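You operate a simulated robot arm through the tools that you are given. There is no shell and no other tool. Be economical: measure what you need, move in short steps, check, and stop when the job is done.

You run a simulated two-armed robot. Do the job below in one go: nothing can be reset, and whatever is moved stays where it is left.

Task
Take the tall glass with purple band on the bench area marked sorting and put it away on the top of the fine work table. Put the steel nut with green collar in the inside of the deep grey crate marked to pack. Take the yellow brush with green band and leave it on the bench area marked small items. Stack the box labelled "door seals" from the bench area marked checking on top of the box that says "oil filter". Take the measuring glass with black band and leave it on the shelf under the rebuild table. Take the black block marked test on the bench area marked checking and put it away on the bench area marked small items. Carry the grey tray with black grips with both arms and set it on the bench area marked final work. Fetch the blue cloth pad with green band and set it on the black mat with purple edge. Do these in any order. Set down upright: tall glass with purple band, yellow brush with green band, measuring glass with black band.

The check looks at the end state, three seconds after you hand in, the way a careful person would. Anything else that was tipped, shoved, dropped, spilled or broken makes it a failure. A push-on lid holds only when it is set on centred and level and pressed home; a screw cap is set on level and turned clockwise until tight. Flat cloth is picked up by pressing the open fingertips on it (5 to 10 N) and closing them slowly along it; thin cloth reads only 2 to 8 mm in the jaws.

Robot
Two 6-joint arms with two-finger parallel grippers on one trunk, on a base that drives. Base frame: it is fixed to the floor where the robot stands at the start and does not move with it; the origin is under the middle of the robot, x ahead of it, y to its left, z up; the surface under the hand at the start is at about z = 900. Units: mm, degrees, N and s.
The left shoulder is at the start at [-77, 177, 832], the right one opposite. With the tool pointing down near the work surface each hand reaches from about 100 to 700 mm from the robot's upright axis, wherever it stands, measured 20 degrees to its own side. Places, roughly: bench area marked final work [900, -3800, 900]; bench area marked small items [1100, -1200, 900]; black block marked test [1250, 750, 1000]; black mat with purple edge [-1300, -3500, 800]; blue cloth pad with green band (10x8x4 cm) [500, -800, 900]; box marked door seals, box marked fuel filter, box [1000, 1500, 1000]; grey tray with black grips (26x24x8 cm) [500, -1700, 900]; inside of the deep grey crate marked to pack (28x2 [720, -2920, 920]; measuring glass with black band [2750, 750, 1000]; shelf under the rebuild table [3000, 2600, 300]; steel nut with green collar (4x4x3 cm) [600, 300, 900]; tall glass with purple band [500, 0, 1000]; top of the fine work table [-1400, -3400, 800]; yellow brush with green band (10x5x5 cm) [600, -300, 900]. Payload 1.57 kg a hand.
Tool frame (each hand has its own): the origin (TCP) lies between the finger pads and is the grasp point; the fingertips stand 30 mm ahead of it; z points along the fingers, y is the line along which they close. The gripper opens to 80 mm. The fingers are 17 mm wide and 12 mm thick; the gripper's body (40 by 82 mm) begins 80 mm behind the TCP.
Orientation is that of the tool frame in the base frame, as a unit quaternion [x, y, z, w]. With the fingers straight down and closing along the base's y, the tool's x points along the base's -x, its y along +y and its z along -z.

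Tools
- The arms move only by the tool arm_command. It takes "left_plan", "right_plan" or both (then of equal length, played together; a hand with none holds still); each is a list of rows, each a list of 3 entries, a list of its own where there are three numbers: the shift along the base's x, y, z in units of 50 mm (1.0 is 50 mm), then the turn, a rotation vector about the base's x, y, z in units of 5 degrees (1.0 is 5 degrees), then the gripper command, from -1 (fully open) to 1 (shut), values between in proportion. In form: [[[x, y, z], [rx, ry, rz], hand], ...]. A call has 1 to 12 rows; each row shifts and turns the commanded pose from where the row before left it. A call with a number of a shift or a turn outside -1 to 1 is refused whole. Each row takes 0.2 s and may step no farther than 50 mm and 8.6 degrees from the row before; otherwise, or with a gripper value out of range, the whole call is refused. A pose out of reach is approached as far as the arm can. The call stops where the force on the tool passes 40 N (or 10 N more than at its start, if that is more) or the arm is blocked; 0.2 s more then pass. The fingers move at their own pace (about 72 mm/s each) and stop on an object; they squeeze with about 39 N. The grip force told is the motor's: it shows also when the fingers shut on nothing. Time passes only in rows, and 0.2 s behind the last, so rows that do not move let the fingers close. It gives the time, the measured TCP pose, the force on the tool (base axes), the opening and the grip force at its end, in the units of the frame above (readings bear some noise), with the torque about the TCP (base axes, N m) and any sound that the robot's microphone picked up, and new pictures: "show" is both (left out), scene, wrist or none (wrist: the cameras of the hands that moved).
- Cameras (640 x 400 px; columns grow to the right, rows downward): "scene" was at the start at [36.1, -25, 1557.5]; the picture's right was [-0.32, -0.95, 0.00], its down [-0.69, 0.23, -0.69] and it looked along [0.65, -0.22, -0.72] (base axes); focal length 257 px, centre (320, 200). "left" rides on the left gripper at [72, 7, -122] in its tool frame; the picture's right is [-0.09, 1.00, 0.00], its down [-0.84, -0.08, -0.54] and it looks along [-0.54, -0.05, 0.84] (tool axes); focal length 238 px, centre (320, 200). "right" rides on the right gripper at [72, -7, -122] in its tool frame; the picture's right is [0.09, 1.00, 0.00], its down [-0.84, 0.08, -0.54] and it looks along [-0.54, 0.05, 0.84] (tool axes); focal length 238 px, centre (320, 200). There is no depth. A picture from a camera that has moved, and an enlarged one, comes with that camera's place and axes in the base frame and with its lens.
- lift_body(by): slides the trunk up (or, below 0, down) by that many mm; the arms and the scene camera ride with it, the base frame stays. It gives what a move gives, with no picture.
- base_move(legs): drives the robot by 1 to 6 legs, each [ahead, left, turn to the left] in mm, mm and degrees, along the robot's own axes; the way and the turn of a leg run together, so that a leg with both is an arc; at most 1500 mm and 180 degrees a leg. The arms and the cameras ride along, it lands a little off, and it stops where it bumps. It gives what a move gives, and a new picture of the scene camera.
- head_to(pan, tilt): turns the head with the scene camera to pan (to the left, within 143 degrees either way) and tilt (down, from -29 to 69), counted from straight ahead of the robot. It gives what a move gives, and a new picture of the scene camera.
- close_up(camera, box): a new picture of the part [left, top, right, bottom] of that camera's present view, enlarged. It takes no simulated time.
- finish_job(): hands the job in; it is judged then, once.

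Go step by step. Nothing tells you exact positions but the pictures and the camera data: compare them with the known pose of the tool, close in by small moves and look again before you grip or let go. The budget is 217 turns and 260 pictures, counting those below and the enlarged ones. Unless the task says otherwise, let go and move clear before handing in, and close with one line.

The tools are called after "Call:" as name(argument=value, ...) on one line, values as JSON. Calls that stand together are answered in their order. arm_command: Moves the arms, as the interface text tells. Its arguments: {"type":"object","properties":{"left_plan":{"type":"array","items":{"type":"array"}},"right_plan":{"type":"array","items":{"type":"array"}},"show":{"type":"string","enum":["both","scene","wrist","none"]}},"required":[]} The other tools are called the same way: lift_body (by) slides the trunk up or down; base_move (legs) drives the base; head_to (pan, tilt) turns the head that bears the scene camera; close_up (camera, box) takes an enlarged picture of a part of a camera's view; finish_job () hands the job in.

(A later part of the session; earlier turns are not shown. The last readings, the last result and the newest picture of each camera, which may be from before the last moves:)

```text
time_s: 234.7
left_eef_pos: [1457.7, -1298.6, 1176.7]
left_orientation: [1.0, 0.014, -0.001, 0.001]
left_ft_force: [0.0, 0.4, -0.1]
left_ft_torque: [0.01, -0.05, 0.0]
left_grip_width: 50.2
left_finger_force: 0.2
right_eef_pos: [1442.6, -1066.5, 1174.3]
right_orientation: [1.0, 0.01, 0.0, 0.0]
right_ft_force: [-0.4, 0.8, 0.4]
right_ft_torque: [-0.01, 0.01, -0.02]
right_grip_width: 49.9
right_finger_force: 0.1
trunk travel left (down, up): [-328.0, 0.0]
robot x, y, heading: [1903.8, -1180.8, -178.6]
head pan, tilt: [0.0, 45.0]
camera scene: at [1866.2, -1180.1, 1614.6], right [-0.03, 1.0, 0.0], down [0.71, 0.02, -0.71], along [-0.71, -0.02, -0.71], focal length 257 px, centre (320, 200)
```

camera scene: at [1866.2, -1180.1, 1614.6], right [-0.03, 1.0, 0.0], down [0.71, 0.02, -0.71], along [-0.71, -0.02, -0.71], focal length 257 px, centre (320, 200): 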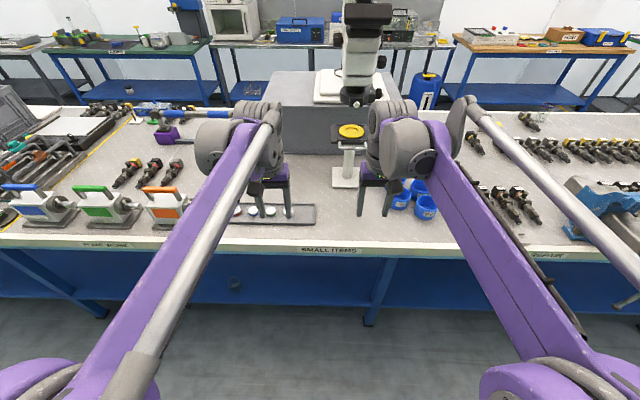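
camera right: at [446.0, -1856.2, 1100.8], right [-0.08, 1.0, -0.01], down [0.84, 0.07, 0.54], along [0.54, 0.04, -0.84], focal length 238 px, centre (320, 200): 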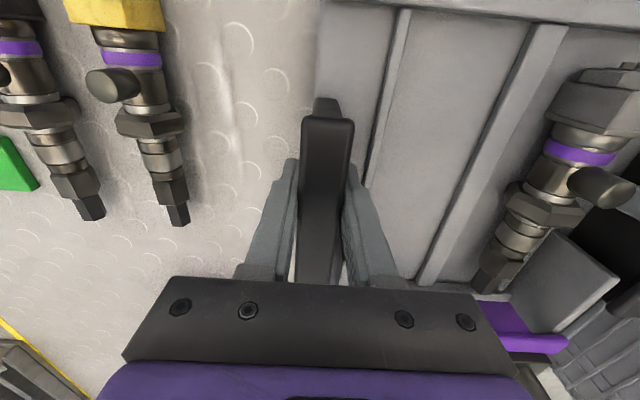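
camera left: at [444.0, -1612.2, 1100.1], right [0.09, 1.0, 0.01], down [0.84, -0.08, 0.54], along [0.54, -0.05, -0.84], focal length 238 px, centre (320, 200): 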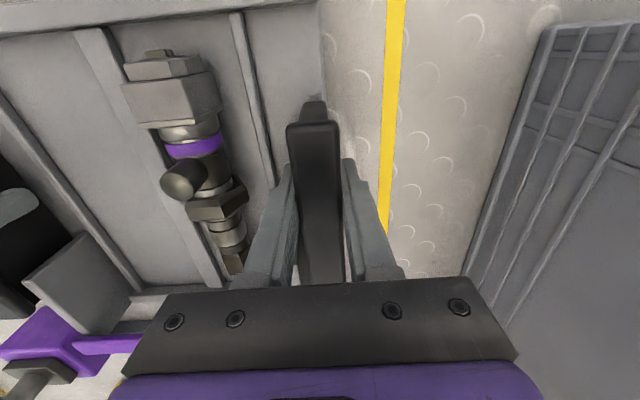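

Call:
base_move(legs=[[-80, 0, -1.4], [0, -1500, 0], [0, -450, 0]])

```text
time_s: 252.5
left_eef_pos: [1519.7, 640.3, 1174.7]
left_orientation: [1.0, 0.005, 0.0, 0.0]
left_ft_force: [0.6, -0.4, -0.2]
left_ft_torque: [0.01, 0.0, 0.0]
left_grip_width: 50.1
left_finger_force: 0.1
right_eef_pos: [1512.0, 871.3, 1174.7]
right_orientation: [1.0, 0.002, 0.0, 0.0]
right_ft_force: [0.3, 0.1, 0.3]
right_ft_torque: [0.03, 0.0, 0.04]
right_grip_width: 50.0
right_finger_force: 0.0
trunk travel left (down, up): [-328.0, 0.0]
robot x, y, heading: [1965.7, 751.9, -179.4]
head pan, tilt: [0.0, 45.0]
camera scene: at [1931.5, 751.2, 1614.6], right [-0.01, 1.0, 0.0], down [0.71, 0.01, -0.71], along [-0.71, -0.01, -0.71], focal length 257 px, centre (320, 200)
```

scene: 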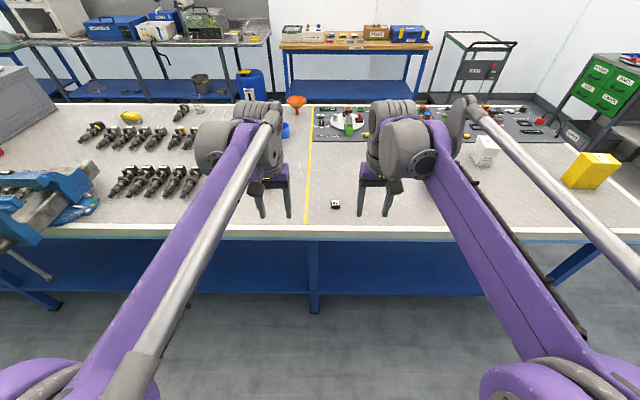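

Call:
head_to(pan=-38, tilt=35)

Call:
close_up(camera="scene", box=[230, 100, 400, 206])

```text
time_s: 253.6
left_eef_pos: [1521.1, 640.6, 1176.3]
left_orientation: [1.0, 0.006, 0.001, 0.0]
left_ft_force: [-0.3, -1.2, -0.3]
left_ft_torque: [-0.02, -0.01, -0.02]
left_grip_width: 50.1
left_finger_force: 0.1
right_eef_pos: [1510.3, 871.9, 1174.6]
right_orientation: [1.0, 0.002, 0.0, 0.0]
right_ft_force: [0.0, -0.1, -0.2]
right_ft_torque: [-0.01, -0.03, 0.02]
right_grip_width: 50.1
right_finger_force: 0.2
trunk travel left (down, up): [-328.0, 0.0]
robot x, y, heading: [1968.2, 752.3, -179.3]
head pan, tilt: [-38.0, 35.0]
camera scene: at [1942.7, 805.5, 1629.4], right [0.61, 0.8, 0.0], down [0.46, -0.35, -0.82], along [-0.65, 0.5, -0.57], focal length 257 px, centre (320, 200)
```

scene: 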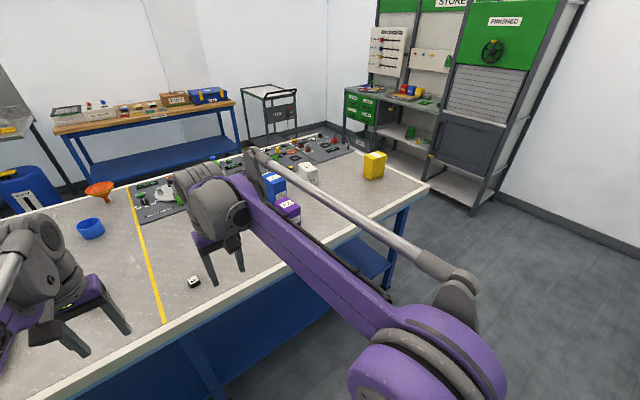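

```text
3.76 times, centred on (315, 153) of scene
camera zoom: at [1942.7, 805.5, 1629.4], right [0.61, 0.8, 0.0], down [0.46, -0.35, -0.82], along [-0.65, 0.5, -0.57], focal length 968 px, centre (339, 377)
```

zoom: 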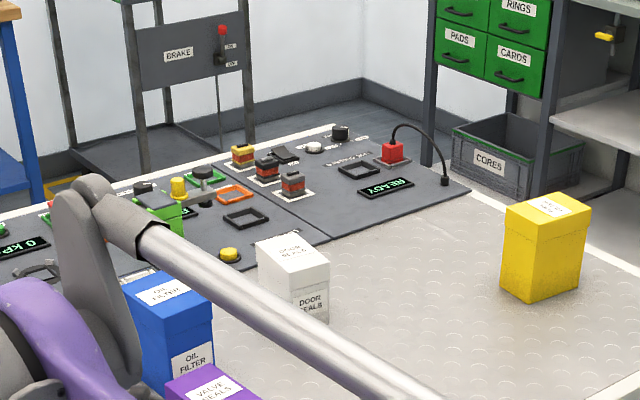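

White box = door seals (~(970,1530)), blue = oil filter. First I take the black test block with the left hand.

Call:
base_move(legs=[[0, -190, -0.7], [270, 0, 0]])

Call:
arm_command(left_plan=[[[0, 0, -0.9], [0, 0, 0], -1], [[0, 0, -0.9], [0, 0, 0], -1], [[0, 0, 0], [0, 0, 0], -1]])

```text
time_s: 257.3
left_eef_pos: [1255.9, 832.8, 1174.9]
left_orientation: [1.0, 0.0, 0.001, -0.001]
left_ft_force: [-1.1, -0.3, -0.2]
left_ft_torque: [0.01, -0.01, -0.01]
left_grip_width: 50.0
left_finger_force: 0.2
right_eef_pos: [1248.0, 1063.1, 1173.9]
right_orientation: [1.0, -0.004, 0.0, 0.0]
right_ft_force: [-0.5, 0.2, 0.1]
right_ft_torque: [0.0, 0.03, 0.0]
right_grip_width: 49.9
right_finger_force: 0.0
trunk travel left (down, up): [-328.0, 0.0]
robot x, y, heading: [1701.4, 938.0, 179.9]
head pan, tilt: [-38.0, 35.0]
camera scene: at [1680.1, 992.0, 1629.2], right [0.62, 0.79, 0.0], down [0.45, -0.35, -0.82], along [-0.65, 0.51, -0.57], focal length 257 px, centre (320, 200)
```

scene: 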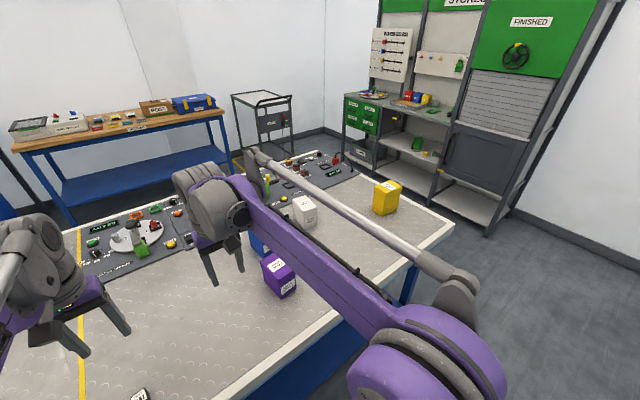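

```text
time_s: 258.1
left_eef_pos: [1257.6, 833.2, 1086.6]
left_orientation: [1.0, 0.0, -0.001, 0.0]
left_ft_force: [-0.6, -0.8, 0.0]
left_ft_torque: [-0.02, 0.0, 0.01]
left_grip_width: 80.2
left_finger_force: 0.1
right_eef_pos: [1247.7, 1063.7, 1174.4]
right_orientation: [1.0, -0.004, 0.0, 0.001]
right_ft_force: [-0.5, 0.2, -0.1]
right_ft_torque: [-0.04, 0.0, 0.01]
right_grip_width: 49.9
right_finger_force: 0.1
trunk travel left (down, up): [-328.0, 0.0]
robot x, y, heading: [1707.8, 934.4, 179.6]
head pan, tilt: [-38.0, 35.0]
camera scene: at [1679.0, 992.1, 1629.5], right [0.62, 0.79, 0.0], down [0.45, -0.35, -0.82], along [-0.64, 0.51, -0.57], focal length 257 px, centre (320, 200)
camera left: at [1328.4, 825.2, 1208.7], right [-0.09, -1.0, 0.0], down [-0.84, 0.08, 0.54], along [-0.54, 0.05, -0.84], focal length 238 px, centre (320, 200)
```

scene: 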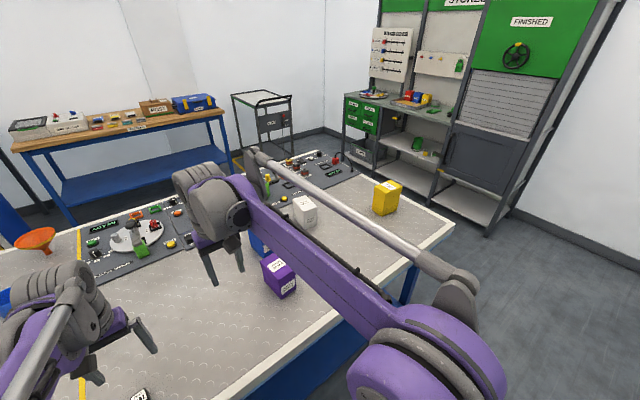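
left: 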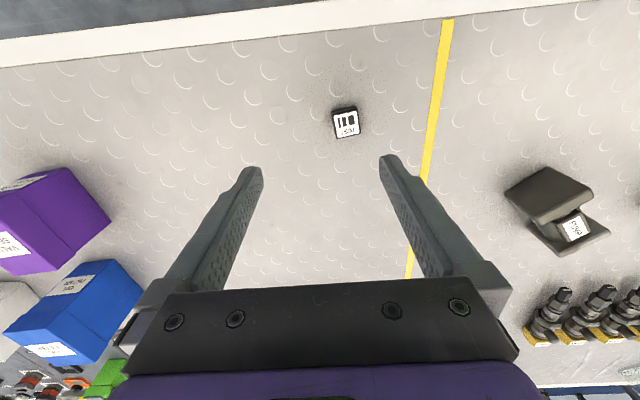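

Call:
arm_command(left_plan=[[[-0.14, -0.64, -0.6], [0, 0, 0], -0.5], [[0, 0, -0.8], [0, 0, 0], -0.5], [[0, 0, -0.9], [0, 0, 0], -0.5], [[0, 0, -0.68], [0, 0, 0], -0.5], [[0, 0, 0], [0, 0, 0], 1], [[0, 0, 0], [0, 0, 0], 1], [[0, 0, 0], [0, 0, 0], 1]], show="wrist")

```text
time_s: 259.7
left_eef_pos: [1251.2, 796.4, 934.5]
left_orientation: [1.0, 0.0, 0.0, 0.0]
left_ft_force: [-0.3, 0.1, 0.3]
left_ft_torque: [0.01, 0.0, 0.0]
left_grip_width: 30.3
left_finger_force: 39.2
right_eef_pos: [1248.8, 1063.7, 1173.5]
right_orientation: [1.0, -0.005, 0.0, -0.001]
right_ft_force: [-0.1, 0.1, 0.8]
right_ft_torque: [-0.01, 0.02, -0.02]
right_grip_width: 50.0
right_finger_force: 0.0
trunk travel left (down, up): [-328.0, 0.0]
robot x, y, heading: [1700.4, 936.3, 180.0]
head pan, tilt: [-38.0, 35.0]
camera left: at [1323.3, 789.1, 1056.3], right [-0.09, -1.0, 0.0], down [-0.84, 0.08, 0.54], along [-0.54, 0.05, -0.84], focal length 238 px, centre (320, 200)
```

left: 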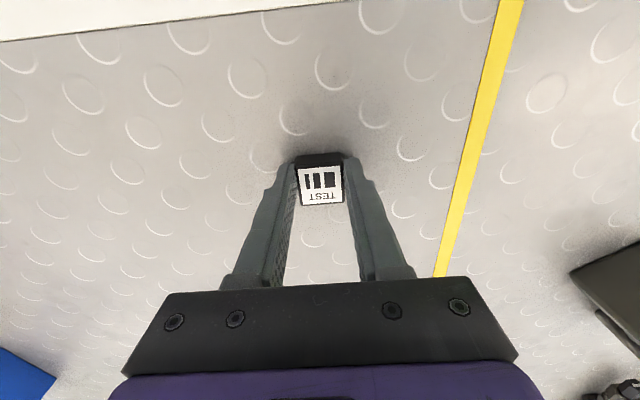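

Call:
arm_command(left_plan=[[[0, 0, 1], [0, 0, 0], 1], [[0, 0, 1], [0, 0, 0], 1], [[0, 0, 1], [0, 0, 0], 1], [[0, 0, 1], [0, 0, 0], 1], [[0.8, 0, 0.5], [0, 0, 0], 1], [[0.9, 0, 0], [0, 0, 0], 1]], right_plan=[[[0, 0, 0.2], [0, 0, 0], -1], [[0, 0, 0.2], [0, 0, 0], -1], [[0, 0, 0], [0, 0, 0], -1], [[0, 0, 0], [0, 0, 0], -1], [[0, 0, 0], [0, 0, 0], -1], [[0, 0, 0], [0, 0, 0], -1]], show="none")

Call:
head_to(pan=-5, tilt=45)

Call:
base_move(legs=[[0, -340, 0]])

```text
time_s: 261.1
left_eef_pos: [1336.9, 800.6, 1158.9]
left_orientation: [1.0, -0.001, 0.0, 0.0]
left_ft_force: [0.3, 0.5, -0.7]
left_ft_torque: [-0.03, 0.04, -0.01]
left_grip_width: 30.7
left_finger_force: 39.6
right_eef_pos: [1249.1, 1062.2, 1194.6]
right_orientation: [1.0, -0.005, 0.001, 0.0]
right_ft_force: [0.4, 0.1, 0.1]
right_ft_torque: [0.03, 0.05, -0.02]
right_grip_width: 80.0
right_finger_force: 0.0
trunk travel left (down, up): [-328.0, 0.0]
robot x, y, heading: [1706.6, 939.0, 180.1]
head pan, tilt: [-38.0, 35.0]
```

```text
time_s: 262.1
left_eef_pos: [1334.6, 801.4, 1158.1]
left_orientation: [1.0, 0.0, 0.0, 0.0]
left_ft_force: [-0.3, 0.2, -1.3]
left_ft_torque: [0.0, -0.02, -0.02]
left_grip_width: 30.4
left_finger_force: 39.3
right_eef_pos: [1248.5, 1062.7, 1196.0]
right_orientation: [1.0, -0.004, 0.0, 0.0]
right_ft_force: [-1.1, 0.4, -0.1]
right_ft_torque: [-0.04, 0.01, -0.01]
right_grip_width: 80.2
right_finger_force: 0.1
trunk travel left (down, up): [-328.0, 0.0]
robot x, y, heading: [1704.8, 937.8, 179.8]
head pan, tilt: [-5.0, 45.0]
camera scene: at [1667.6, 944.9, 1614.6], right [0.09, 1.0, 0.0], down [0.7, -0.06, -0.71], along [-0.7, 0.06, -0.71], focal length 257 px, centre (320, 200)
```

scene: 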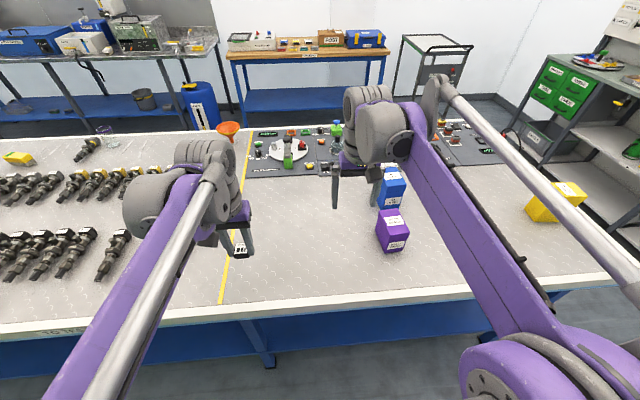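

```text
time_s: 265.6
left_eef_pos: [1335.9, 1133.8, 1158.8]
left_orientation: [1.0, 0.007, 0.0, 0.0]
left_ft_force: [0.4, -0.5, 0.3]
left_ft_torque: [0.04, 0.01, -0.02]
left_grip_width: 30.6
left_finger_force: 38.7
right_eef_pos: [1243.2, 1391.0, 1196.0]
right_orientation: [1.0, 0.003, 0.0, 0.0]
right_ft_force: [0.3, 0.4, -0.9]
right_ft_torque: [0.06, 0.01, 0.02]
right_grip_width: 80.1
right_finger_force: 0.1
trunk travel left (down, up): [-328.0, 0.0]
robot x, y, heading: [1700.8, 1278.1, -179.3]
head pan, tilt: [-5.0, 45.0]
camera scene: at [1665.1, 1281.6, 1614.6], right [0.07, 1.0, 0.0], down [0.71, -0.05, -0.71], along [-0.71, 0.05, -0.71], focal length 257 px, centre (320, 200)
```

scene: 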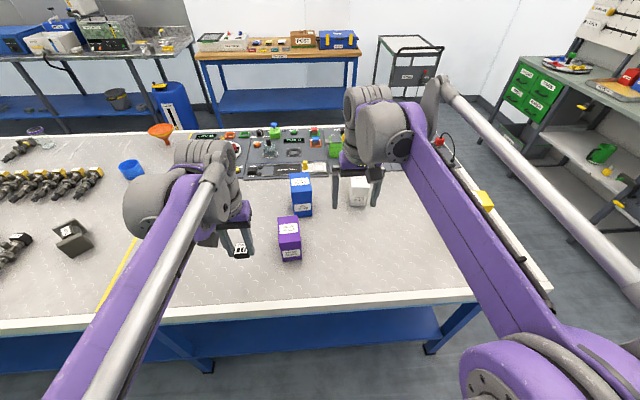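

Call:
base_move(legs=[[40, 0, -0.7]])

Call:
arm_command(right_plan=[[[-0.8, 0.4, -0.3], [0, 0, 0], -1], [[-0.8, 0.4, -0.3], [0, 0, 0], -1], [[-0.6, 0.3, -0.3], [0, 0, 0], -1], [[0, 0, 0], [0, 0, 0], -1]], show="wrist")

```text
time_s: 266.5
left_eef_pos: [1298.9, 1136.7, 1158.6]
left_orientation: [1.0, 0.001, -0.001, 0.001]
left_ft_force: [-0.1, 0.0, -0.6]
left_ft_torque: [-0.01, 0.01, -0.03]
left_grip_width: 30.7
left_finger_force: 38.6
right_eef_pos: [1210.6, 1397.1, 1194.6]
right_orientation: [1.0, -0.002, -0.001, 0.0]
right_ft_force: [-0.3, 0.2, -0.3]
right_ft_torque: [-0.01, 0.02, -0.01]
right_grip_width: 80.0
right_finger_force: 0.0
trunk travel left (down, up): [-328.0, 0.0]
robot x, y, heading: [1661.7, 1274.4, -179.9]
head pan, tilt: [-5.0, 45.0]
camera scene: at [1630.9, 1281.6, 1614.2], right [0.09, 1.0, 0.0], down [0.7, -0.06, -0.71], along [-0.71, 0.06, -0.7], focal length 257 px, centre (320, 200)
```

scene: 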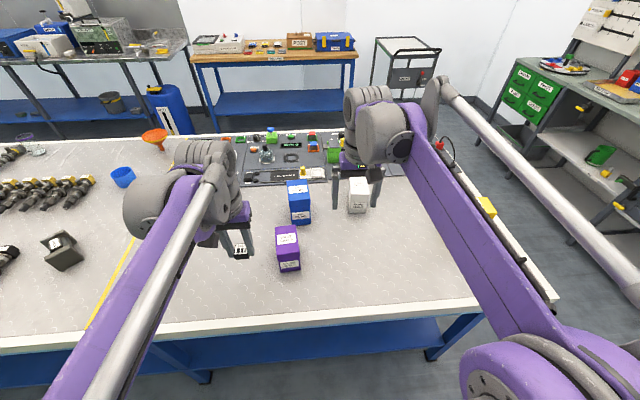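

```text
time_s: 267.5
left_eef_pos: [1295.4, 1136.9, 1157.9]
left_orientation: [1.0, 0.002, 0.0, 0.0]
left_ft_force: [0.9, -0.4, 0.7]
left_ft_torque: [0.0, 0.05, 0.02]
left_grip_width: 30.5
left_finger_force: 39.1
right_eef_pos: [1096.9, 1454.9, 1152.8]
right_orientation: [1.0, -0.003, -0.001, 0.0]
right_ft_force: [0.2, 0.2, -0.1]
right_ft_torque: [0.02, 0.01, 0.0]
right_grip_width: 80.0
right_finger_force: 0.1
trunk travel left (down, up): [-328.0, 0.0]
robot x, y, heading: [1663.8, 1272.4, -180.2]
head pan, tilt: [-5.0, 45.0]
camera right: at [1170.7, 1460.6, 1274.5], right [0.09, -1.0, 0.0], down [-0.84, -0.07, 0.54], along [-0.54, -0.05, -0.84], focal length 238 px, centre (320, 200)
```

right: 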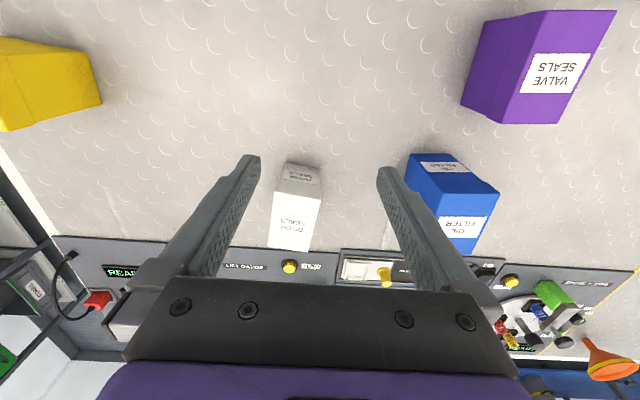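

Call:
arm_command(right_plan=[[[-0.3, 0.1, -0.2], [0, 0, -0.8], -1], [[-0.5, 0.1, -0.2], [0, 1, 0], -1], [[-0.5, 0.1, -0.2], [0, 1, 0], -1], [[-0.5, 0.1, -0.2], [0, 1, 0], -1], [[-0.5, 0.1, -0.2], [0, 1, 0], -1], [[-0.5, 0, 0], [0, 1, 0], -1], [[0, 0, 0], [0, 0, 0], -1]])

```text
time_s: 269.1
left_eef_pos: [1295.4, 1137.6, 1158.0]
left_orientation: [1.0, 0.002, 0.0, -0.001]
left_ft_force: [-0.1, -0.3, -0.2]
left_ft_torque: [-0.02, 0.0, 0.03]
left_grip_width: 30.6
left_finger_force: 39.0
right_eef_pos: [957.8, 1479.7, 1099.3]
right_orientation: [0.975, -0.037, -0.217, 0.008]
right_ft_force: [-0.2, 0.3, 0.1]
right_ft_torque: [0.03, -0.02, -0.01]
right_grip_width: 80.0
right_finger_force: 0.0
trunk travel left (down, up): [-328.0, 0.0]
robot x, y, heading: [1662.2, 1272.4, -180.1]
head pan, tilt: [-5.0, 45.0]
camera scene: at [1627.0, 1281.7, 1614.6], right [0.09, 1.0, 0.0], down [0.7, -0.06, -0.71], along [-0.7, 0.06, -0.71], focal length 257 px, centre (320, 200)
camera right: at [1075.0, 1481.4, 1180.0], right [0.02, -1.0, -0.01], down [-0.53, -0.01, 0.85], along [-0.85, -0.01, -0.53], focal length 238 px, centre (320, 200)
```

scene: 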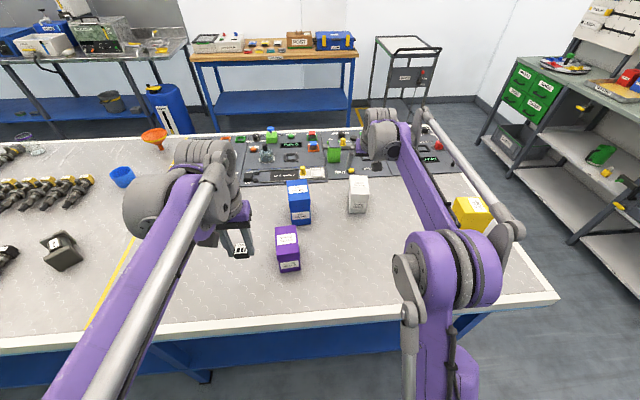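
right: 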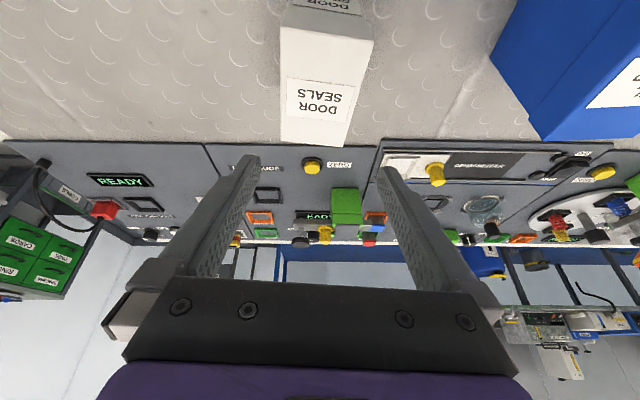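

Call:
arm_command(right_plan=[[[-0.2, 0.01, -0.6], [0, 0, -0.2], -1], [[0, 0, -0.4], [0, 0, 0], -1], [[0, 0, 0], [0, 0, 0], -1]], show="wrist")

```text
time_s: 269.9
left_eef_pos: [1295.8, 1138.3, 1158.3]
left_orientation: [1.0, 0.003, 0.0, -0.001]
left_ft_force: [-0.5, 0.3, 0.4]
left_ft_torque: [-0.01, 0.03, 0.01]
left_grip_width: 30.4
left_finger_force: 39.0
right_eef_pos: [946.7, 1481.7, 1050.1]
right_orientation: [0.975, -0.045, -0.216, 0.007]
right_ft_force: [0.1, 0.1, 0.5]
right_ft_torque: [-0.05, 0.01, 0.01]
right_grip_width: 80.1
right_finger_force: 0.1
trunk travel left (down, up): [-328.0, 0.0]
robot x, y, heading: [1664.2, 1278.9, -179.8]
head pan, tilt: [-5.0, 45.0]
camera right: at [1064.4, 1481.3, 1130.9], right [0.0, -1.0, -0.01], down [-0.53, 0.0, 0.85], along [-0.85, 0.01, -0.53], focal length 238 px, centre (320, 200)
```

right: 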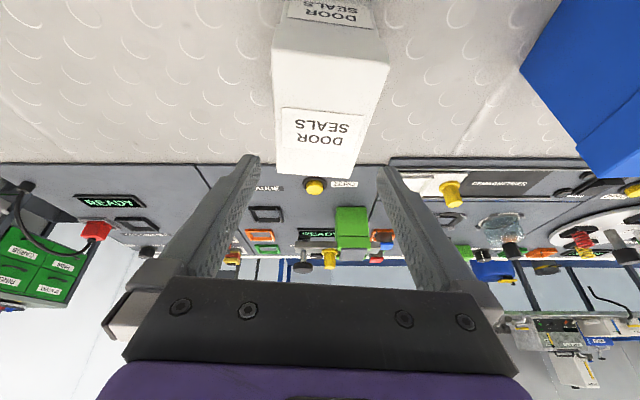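

Call:
arm_command(right_plan=[[[0, 0, -0.6], [0, 0, 0], -1], [[0, 0, -0.6], [0, 0, 0], -1], [[0, 0, -0.45], [0, 0, 0], -1], [[0, 0, 0], [0, 0, 0], 0], [[0, 0, 0], [0, 0, 0], 1], [[0, 0, 0], [0, 0, 0], 1]], show="wrist")

```text
time_s: 271.3
left_eef_pos: [1294.2, 1137.6, 1158.2]
left_orientation: [1.0, 0.002, 0.0, 0.001]
left_ft_force: [-0.3, 0.2, -0.3]
left_ft_torque: [0.02, 0.0, 0.01]
left_grip_width: 30.2
left_finger_force: 39.0
right_eef_pos: [946.7, 1479.3, 967.1]
right_orientation: [0.975, -0.044, -0.216, 0.007]
right_ft_force: [1.5, -1.0, -0.4]
right_ft_torque: [0.02, 0.01, 0.0]
right_grip_width: 61.6
right_finger_force: 39.1
trunk travel left (down, up): [-328.0, 0.0]
robot x, y, heading: [1665.7, 1273.2, -179.9]
head pan, tilt: [-5.0, 45.0]
camera right: at [1064.8, 1480.0, 1047.4], right [0.0, -1.0, -0.01], down [-0.53, 0.0, 0.85], along [-0.85, 0.0, -0.53], focal length 238 px, centre (320, 200)
```

right: 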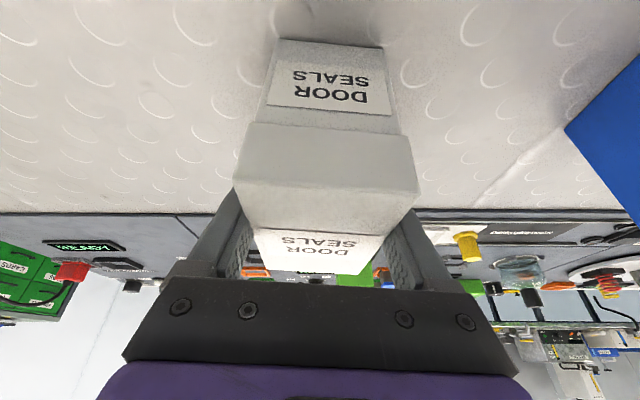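

Call:
arm_command(right_plan=[[[0, 0, 0.5], [0, 0, 0], 1], [[0, 0, 0.9], [0, 0, 0], 1], [[0, 0, 0.9], [0, 0, 0], 1], [[0, 0, 0.9], [0, 0, 0], 1], [[0, 0, 0], [0, 0, 0], 1]], show="none")

Call:
close_up(camera="scene", box=[260, 150, 400, 238])

```text
time_s: 272.5
left_eef_pos: [1294.2, 1138.0, 1157.9]
left_orientation: [1.0, 0.002, -0.001, 0.0]
left_ft_force: [0.1, 0.6, -0.7]
left_ft_torque: [-0.01, -0.01, 0.0]
left_grip_width: 30.6
left_finger_force: 39.1
right_eef_pos: [946.5, 1478.6, 1125.4]
right_orientation: [0.975, -0.045, -0.216, 0.006]
right_ft_force: [0.7, 0.0, -1.1]
right_ft_torque: [0.0, 0.01, 0.0]
right_grip_width: 61.5
right_finger_force: 38.8
trunk travel left (down, up): [-328.0, 0.0]
robot x, y, heading: [1662.9, 1274.9, -180.1]
head pan, tilt: [-5.0, 45.0]
```

```text
4.55 times, centred on (330, 194) of scene
camera zoom: at [1626.4, 1281.9, 1614.6], right [0.09, 1.0, 0.0], down [0.7, -0.06, -0.71], along [-0.7, 0.06, -0.71], focal length 1169 px, centre (274, 227)
```

zoom: 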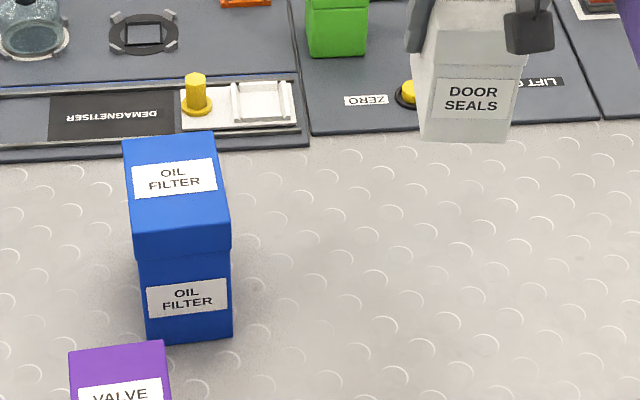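

Blue "oil filter" top is at about z=1040, centre (998,1263). I move the white box over it, matching yaw.

Call:
arm_command(right_plan=[[[0, 0, 0.9], [0, 0, 0], 1], [[0.2, -0.8, 0.2], [0, 0, 0.8], 1], [[0.2, -0.8, 0], [0, 0, 0.8], 1], [[0.2, -0.9, 0], [0, 0, 0.2], 1], [[0.2, -0.9, 0], [0, 0, 0], 1], [[0.2, -0.9, 0], [0, 0, 0], 1], [[0.02, 0, 0], [0, 0, 0], 1]], left_plan=[[[0.3, -0.8, 0], [0, 0, 0], 1], [[0.2, -0.8, 0], [0, 0, 0], 1], [[0, -0.4, 0], [0, 0, 0], 1], [[0, 0, 0], [0, 0, 0], 1], [[0, 0, 0], [0, 0, 0], 1], [[0, 0, 0], [0, 0, 0], 1], [[0, 0, 0], [0, 0, 0], 1]], show="scene")

Call:
close_up(camera="scene", box=[240, 130, 380, 256])

```text
time_s: 274.1
left_eef_pos: [1318.9, 1036.9, 1160.7]
left_orientation: [1.0, 0.002, 0.0, 0.0]
left_ft_force: [0.1, 0.2, -0.7]
left_ft_torque: [-0.02, -0.02, -0.03]
left_grip_width: 30.6
left_finger_force: 39.0
right_eef_pos: [1000.2, 1263.6, 1184.0]
right_orientation: [0.976, 0.03, -0.215, 0.023]
right_ft_force: [-0.6, -0.2, -1.6]
right_ft_torque: [-0.03, 0.0, 0.01]
right_grip_width: 61.5
right_finger_force: 39.2
trunk travel left (down, up): [-328.0, 0.0]
robot x, y, heading: [1660.1, 1274.5, -179.7]
head pan, tilt: [-5.0, 45.0]
camera scene: at [1626.5, 1282.6, 1614.6], right [0.09, 1.0, 0.0], down [0.7, -0.06, -0.71], along [-0.7, 0.06, -0.71], focal length 257 px, centre (320, 200)
```

scene: 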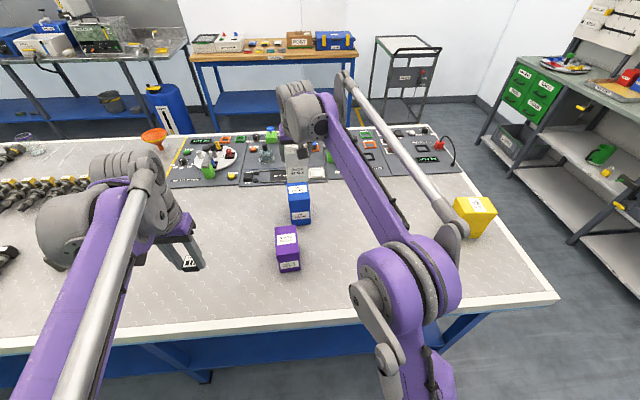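

```text
3.17 times, centred on (310, 193) of scene
camera zoom: at [1626.5, 1282.6, 1614.6], right [0.09, 1.0, 0.0], down [0.7, -0.06, -0.71], along [-0.7, 0.06, -0.71], focal length 816 px, centre (352, 222)
```

zoom: 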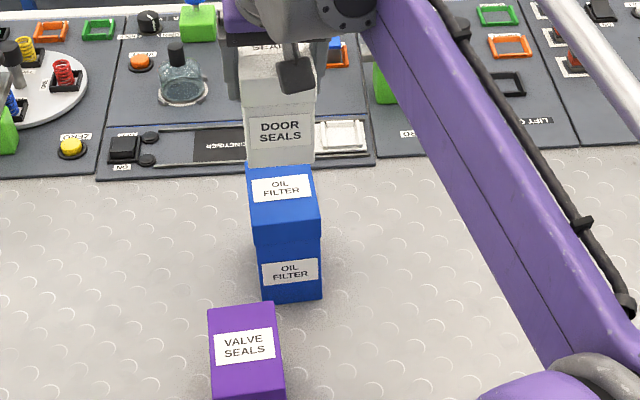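

Call:
arm_command(right_plan=[[[-0.12, 0, -0.5], [0, 0, 0], 1], [[0, 0, -0.6], [0, 0, 0], 1], [[0, 0, 0], [0, 0, 0], 1]], show="none")

Call:
close_up(camera="scene", box=[240, 130, 380, 256])

```text
time_s: 274.9
left_eef_pos: [1319.2, 1036.9, 1160.4]
left_orientation: [1.0, 0.002, 0.0, 0.0]
left_ft_force: [0.3, 0.6, 0.4]
left_ft_torque: [0.0, -0.02, 0.0]
left_grip_width: 30.7
left_finger_force: 39.2
right_eef_pos: [993.1, 1266.6, 1128.2]
right_orientation: [0.976, 0.032, -0.215, 0.023]
right_ft_force: [-1.0, 0.3, -1.9]
right_ft_torque: [-0.02, -0.02, 0.0]
right_grip_width: 61.4
right_finger_force: 39.2
trunk travel left (down, up): [-328.0, 0.0]
robot x, y, heading: [1662.7, 1273.1, -179.9]
head pan, tilt: [-5.0, 45.0]
```

```text
3.17 times, centred on (310, 193) of scene
camera zoom: at [1626.7, 1281.6, 1614.6], right [0.09, 1.0, 0.0], down [0.7, -0.06, -0.71], along [-0.7, 0.06, -0.71], focal length 816 px, centre (352, 222)
```

zoom: 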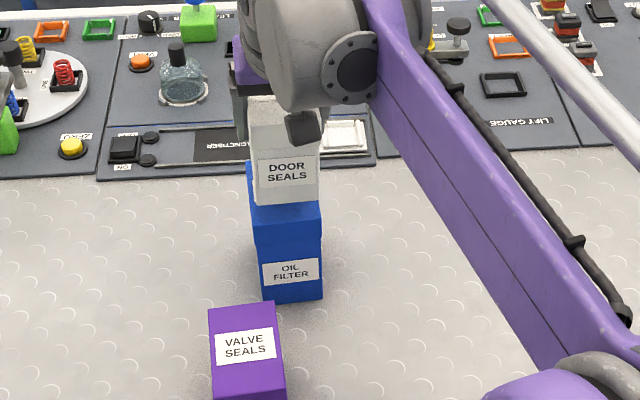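

Call:
arm_command(right_plan=[[[0, -0.05, -0.2], [0, 0, 0], 1], [[0, 0, -0.1], [0, 0, 0], 1], [[0, 0, -0.06], [0, 0, 0], 1], [[0, 0, -0.04], [0, 0, 0], 1], [[0, 0, 0], [0, 0, 0], 1]], show="none")

```text
time_s: 276.1
left_eef_pos: [1320.2, 1037.4, 1160.0]
left_orientation: [1.0, 0.002, 0.0, 0.0]
left_ft_force: [0.1, -0.2, 0.4]
left_ft_torque: [0.01, -0.04, -0.03]
left_grip_width: 30.6
left_finger_force: 38.6
right_eef_pos: [992.0, 1261.2, 1107.1]
right_orientation: [0.976, 0.032, -0.215, 0.024]
right_ft_force: [-0.8, 0.8, -1.1]
right_ft_torque: [0.0, 0.01, 0.04]
right_grip_width: 61.6
right_finger_force: 38.9
trunk travel left (down, up): [-328.0, 0.0]
robot x, y, heading: [1661.9, 1276.1, -179.9]
head pan, tilt: [-5.0, 45.0]
```

Call:
arm_command(right_plan=[[[0, 0, -0.06], [0, 0, 0], 1], [[0, 0, -0.06], [0, 0, 0], 1], [[0, 0, -0.06], [0, 0, 0], 1], [[0, 0, 0], [0, 0, 0], 1]], show="none")

Call:
close_up(camera="scene", box=[240, 130, 380, 256])

```text
time_s: 277.1
left_eef_pos: [1319.8, 1037.5, 1160.8]
left_orientation: [1.0, 0.002, 0.0, 0.001]
left_ft_force: [0.1, -0.9, -0.3]
left_ft_torque: [0.02, 0.06, -0.01]
left_grip_width: 30.3
left_finger_force: 38.9
right_eef_pos: [991.9, 1261.0, 1098.4]
right_orientation: [0.976, 0.032, -0.215, 0.024]
right_ft_force: [-0.3, -0.2, -0.9]
right_ft_torque: [-0.02, 0.02, -0.02]
right_grip_width: 61.7
right_finger_force: 39.2
trunk travel left (down, up): [-328.0, 0.0]
robot x, y, heading: [1661.6, 1274.8, -179.9]
head pan, tilt: [-5.0, 45.0]
```

```text
3.17 times, centred on (310, 193) of scene
camera zoom: at [1626.6, 1281.8, 1614.6], right [0.09, 1.0, 0.0], down [0.7, -0.06, -0.71], along [-0.7, 0.06, -0.71], focal length 816 px, centre (352, 222)
```

zoom: 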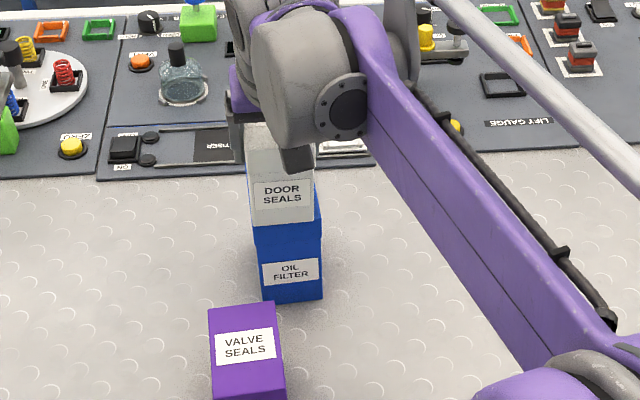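

Call:
arm_command(right_plan=[[[0, 0.08, -0.06], [0, 0, 0], 1], [[0, 0, -0.06], [0, 0, 0], 1], [[0, 0, -0.06], [0, 0, 0], 1], [[0, 0, -0.06], [0, 0, 0], 1], [[0, 0, -0.06], [0, 0, 0], 1], [[0, 0, 0], [0, 0, 0], 1]], show="none")

Call:
close_up(camera="scene", box=[240, 130, 380, 256])

```text
time_s: 277.9
left_eef_pos: [1322.2, 1036.1, 1161.8]
left_orientation: [1.0, 0.002, -0.002, 0.0]
left_ft_force: [0.0, -0.1, 0.2]
left_ft_torque: [0.0, 0.02, -0.01]
left_grip_width: 30.5
left_finger_force: 38.6
right_eef_pos: [992.6, 1264.6, 1097.4]
right_orientation: [0.975, 0.033, -0.22, 0.022]
right_ft_force: [-2.2, -2.5, 32.1]
right_ft_torque: [0.87, -1.08, 0.03]
right_grip_width: 61.9
right_finger_force: 38.7
trunk travel left (down, up): [-328.0, 0.0]
robot x, y, heading: [1662.7, 1272.1, -180.0]
head pan, tilt: [-5.0, 45.0]
stopped in row 3 (right hand): the force on the tool passed its limit at 42 N (the readings are from after the stop); the commanded pose is now the measured one
```

```text
3.17 times, centred on (310, 193) of scene
camera zoom: at [1629.8, 1281.3, 1614.9], right [0.08, 1.0, 0.0], down [0.7, -0.06, -0.71], along [-0.71, 0.06, -0.71], focal length 816 px, centre (352, 222)
```

zoom: 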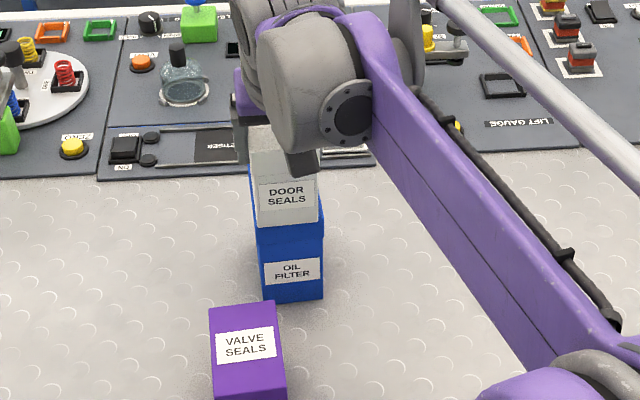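

Call:
arm_command(right_plan=[[[0, 0, 0.03], [0, 0, 0], 1], [[0, 0, 0], [0, 0, 0], -0.6], [[0, 0, 0], [0, 0, 0], -1], [[0, 0, 0], [0, 0, 0], -1], [[0.21, 0, 0.45], [0, 0, 0], -1], [[0.42, 0, 0.9], [0, 0, 0], -1], [[0.42, 0, 0.9], [0, 0, 0], -1], [[0.6, 0, 0.6], [0, 0, 0], -1]], show="wrist")

Call:
close_up(camera="scene", box=[240, 130, 380, 256])

```text
time_s: 279.7
left_eef_pos: [1321.4, 1037.8, 1160.3]
left_orientation: [1.0, 0.002, -0.001, -0.001]
left_ft_force: [0.5, 0.0, 1.2]
left_ft_torque: [0.0, 0.01, -0.01]
left_grip_width: 30.4
left_finger_force: 38.7
right_eef_pos: [1073.7, 1263.8, 1236.1]
right_orientation: [0.975, 0.034, -0.218, 0.024]
right_ft_force: [-0.1, -1.0, -0.7]
right_ft_torque: [-0.03, 0.04, 0.02]
right_grip_width: 80.0
right_finger_force: 0.1
trunk travel left (down, up): [-328.0, 0.0]
robot x, y, heading: [1661.6, 1273.7, -179.8]
head pan, tilt: [-5.0, 45.0]
camera right: at [1191.1, 1282.1, 1315.4], right [0.16, -0.99, -0.01], down [-0.52, -0.09, 0.85], along [-0.84, -0.13, -0.53], focal length 238 px, centre (320, 200)
```

right: 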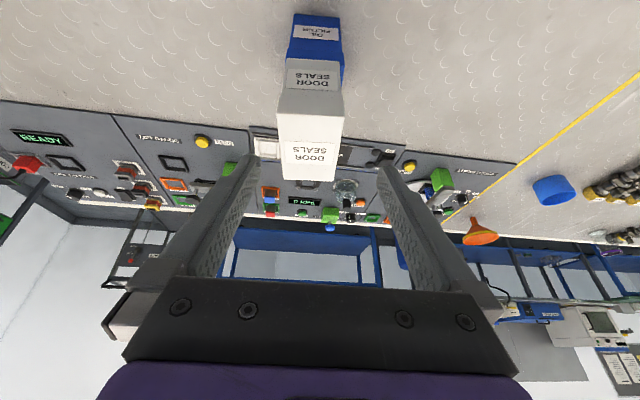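

```text
3.17 times, centred on (310, 193) of scene
camera zoom: at [1628.2, 1281.8, 1614.6], right [0.08, 1.0, 0.0], down [0.7, -0.06, -0.71], along [-0.71, 0.06, -0.71], focal length 816 px, centre (352, 222)
```

zoom: 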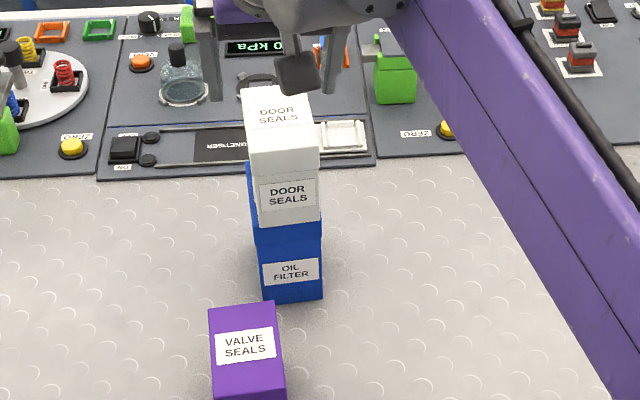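

Stack is good. Now I untilt the right hand, back into the aisle and turn to the machines' side to find the measuring glass.

Call:
arm_command(right_plan=[[[0.7, 0, 0], [0, -1, 0], -1], [[0.8, 0, 0], [0, -1, 0], -1], [[0.8, 0, 0], [0, -1, 0], -1], [[0.8, 0.5, 0], [0, -1, 0], -1], [[0.4, 0.5, -0.3], [0, -1, 0], -1], [[0, 0.5, -0.3], [0, 0, -0.7], -1]], show="none")

Call:
head_to(pan=0, tilt=35)

Call:
base_move(legs=[[-300, 0, 0], [0, 250, 0], [0, 0, 180]])

```text
time_s: 281.1
left_eef_pos: [1319.8, 1037.2, 1160.3]
left_orientation: [1.0, 0.002, 0.001, 0.0]
left_ft_force: [-0.4, -0.4, -0.3]
left_ft_torque: [-0.01, -0.03, 0.02]
left_grip_width: 30.2
left_finger_force: 39.1
right_eef_pos: [1246.7, 1341.2, 1211.7]
right_orientation: [1.0, -0.003, -0.002, 0.031]
right_ft_force: [-0.3, 0.0, 0.0]
right_ft_torque: [0.02, 0.0, -0.01]
right_grip_width: 80.2
right_finger_force: 0.1
trunk travel left (down, up): [-328.0, 0.0]
robot x, y, heading: [1660.4, 1274.5, -180.1]
head pan, tilt: [-5.0, 45.0]
```

```text
time_s: 281.8
left_eef_pos: [1320.1, 1037.6, 1160.7]
left_orientation: [1.0, 0.002, 0.0, 0.0]
left_ft_force: [0.8, -0.2, -0.7]
left_ft_torque: [0.02, -0.01, 0.01]
left_grip_width: 30.5
left_finger_force: 39.2
right_eef_pos: [1245.5, 1340.3, 1210.8]
right_orientation: [1.0, -0.004, -0.002, 0.03]
right_ft_force: [0.7, -0.2, 0.2]
right_ft_torque: [-0.02, 0.02, -0.02]
right_grip_width: 79.9
right_finger_force: 0.0
trunk travel left (down, up): [-328.0, 0.0]
robot x, y, heading: [1658.9, 1271.3, -180.0]
head pan, tilt: [0.0, 35.0]
camera scene: at [1619.7, 1274.5, 1629.4], right [0.0, 1.0, 0.0], down [0.57, 0.0, -0.82], along [-0.82, 0.0, -0.57], focal length 257 px, centre (320, 200)
```

scene: 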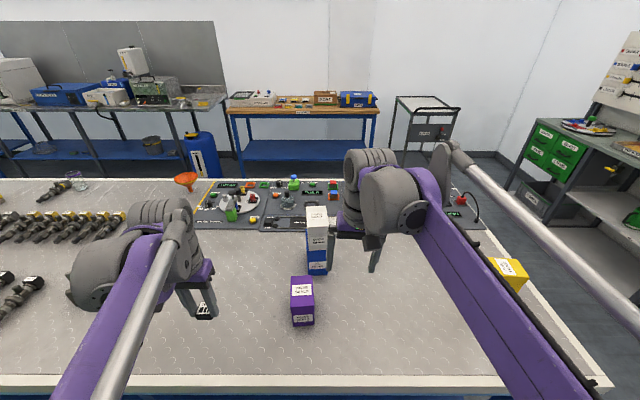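

```text
time_s: 293.7
left_eef_pos: [2300.0, 1270.6, 1160.2]
left_orientation: [-0.02, 1.0, 0.001, 0.0]
left_ft_force: [0.0, -0.1, 0.5]
left_ft_torque: [0.0, -0.01, -0.01]
left_grip_width: 30.3
left_finger_force: 39.0
right_eef_pos: [2385.8, 970.4, 1210.3]
right_orientation: [-0.015, 0.999, 0.03, 0.002]
right_ft_force: [-0.2, 1.0, -0.4]
right_ft_torque: [0.01, -0.03, -0.02]
right_grip_width: 80.1
right_finger_force: 0.1
trunk travel left (down, up): [-328.0, 0.0]
robot x, y, heading: [1966.9, 1025.5, 2.4]
head pan, tilt: [0.0, 35.0]
camera scene: at [2012.0, 1023.6, 1629.4], right [0.04, -1.0, 0.0], down [-0.57, -0.02, -0.82], along [0.82, 0.03, -0.57], focal length 257 px, centre (320, 200)
```

scene: 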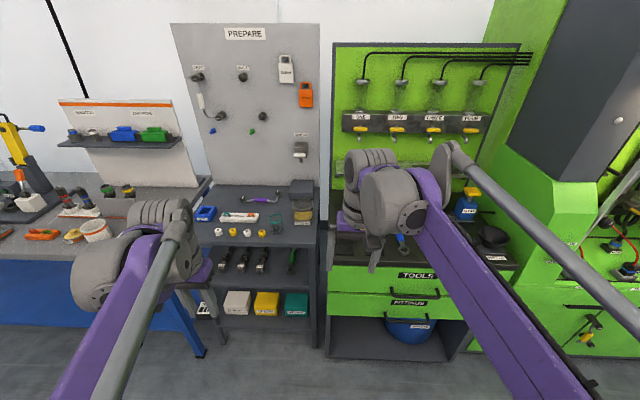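

Call:
base_move(legs=[[0, -110, -2.4], [170, 0, 0]])

Call:
arm_command(right_plan=[[[0, 0, 0], [0, 0, 0], -1]], show="wrist")

```text
time_s: 296.4
left_eef_pos: [2482.4, 1147.2, 1160.4]
left_orientation: [0.001, 1.0, 0.0, -0.001]
left_ft_force: [-0.1, 0.6, 0.2]
left_ft_torque: [-0.01, 0.0, 0.0]
left_grip_width: 30.7
left_finger_force: 39.4
right_eef_pos: [2554.2, 844.5, 1211.8]
right_orientation: [0.006, 1.0, 0.03, 0.002]
right_ft_force: [-0.1, 0.8, 0.1]
right_ft_torque: [0.0, -0.02, -0.03]
right_grip_width: 80.0
right_finger_force: 0.1
trunk travel left (down, up): [-328.0, 0.0]
robot x, y, heading: [2139.3, 911.5, -0.5]
head pan, tilt: [0.0, 35.0]
camera scene: at [2183.6, 912.5, 1629.2], right [0.0, -1.0, 0.0], down [-0.57, 0.0, -0.82], along [0.82, 0.0, -0.57], focal length 257 px, centre (320, 200)
```

scene: 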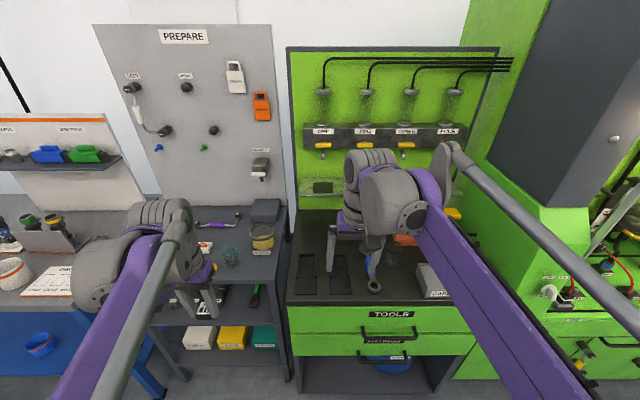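

```text
time_s: 296.8
left_eef_pos: [2482.7, 1147.5, 1160.7]
left_orientation: [0.001, 1.0, 0.0, 0.0]
left_ft_force: [-0.2, -0.2, 0.2]
left_ft_torque: [-0.02, -0.05, 0.0]
left_grip_width: 30.6
left_finger_force: 38.7
right_eef_pos: [2554.3, 844.4, 1210.5]
right_orientation: [0.006, 1.0, 0.029, 0.003]
right_ft_force: [0.5, -0.4, 0.6]
right_ft_torque: [0.0, 0.0, -0.01]
right_grip_width: 80.0
right_finger_force: 0.2
trunk travel left (down, up): [-328.0, 0.0]
robot x, y, heading: [2137.7, 910.9, -0.2]
head pan, tilt: [0.0, 35.0]
camera right: at [2482.7, 831.4, 1332.2], right [-0.08, 0.99, 0.06], down [0.83, 0.03, 0.55], along [0.54, 0.09, -0.83], focal length 238 px, centre (320, 200)
```

right: 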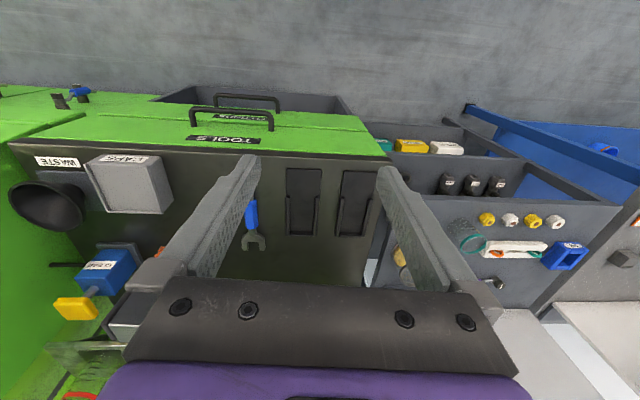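

Call:
base_move(legs=[[0, -270, 0]])

```text
time_s: 299.8
left_eef_pos: [2482.3, 877.6, 1161.1]
left_orientation: [-0.001, 1.0, 0.0, 0.0]
left_ft_force: [0.1, 0.1, 0.6]
left_ft_torque: [0.01, -0.03, -0.01]
left_grip_width: 30.8
left_finger_force: 39.2
right_eef_pos: [2555.8, 575.0, 1210.1]
right_orientation: [0.005, 1.0, 0.03, 0.001]
right_ft_force: [0.1, 0.1, 0.4]
right_ft_torque: [0.04, 0.0, 0.02]
right_grip_width: 80.0
right_finger_force: 0.1
trunk travel left (down, up): [-328.0, 0.0]
robot x, y, heading: [2139.2, 641.8, 0.2]
head pan, tilt: [0.0, 35.0]
camera scene: at [2184.7, 642.7, 1629.4], right [0.0, -1.0, 0.0], down [-0.57, 0.0, -0.82], along [0.82, 0.0, -0.57], focal length 257 px, centre (320, 200)
```

scene: 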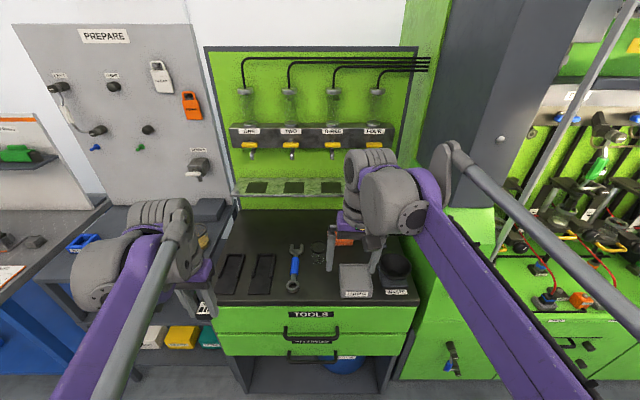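

Call:
close_up(camera="scene", box=[210, 170, 430, 308])

```text
2.90 times, centred on (320, 239) of scene
camera zoom: at [2184.7, 642.7, 1629.4], right [0.0, -1.0, 0.0], down [-0.57, 0.0, -0.82], along [0.82, 0.0, -0.57], focal length 746 px, centre (320, 87)
```

zoom: 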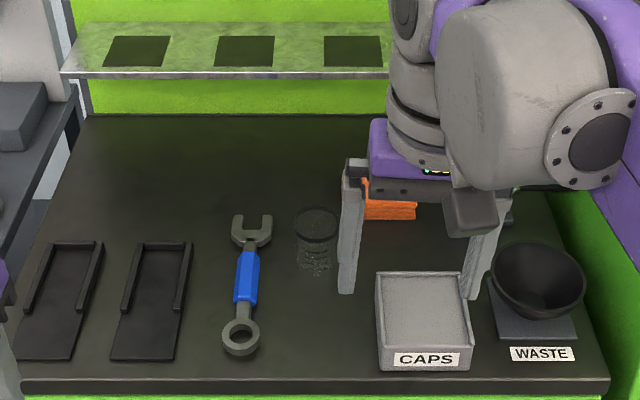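

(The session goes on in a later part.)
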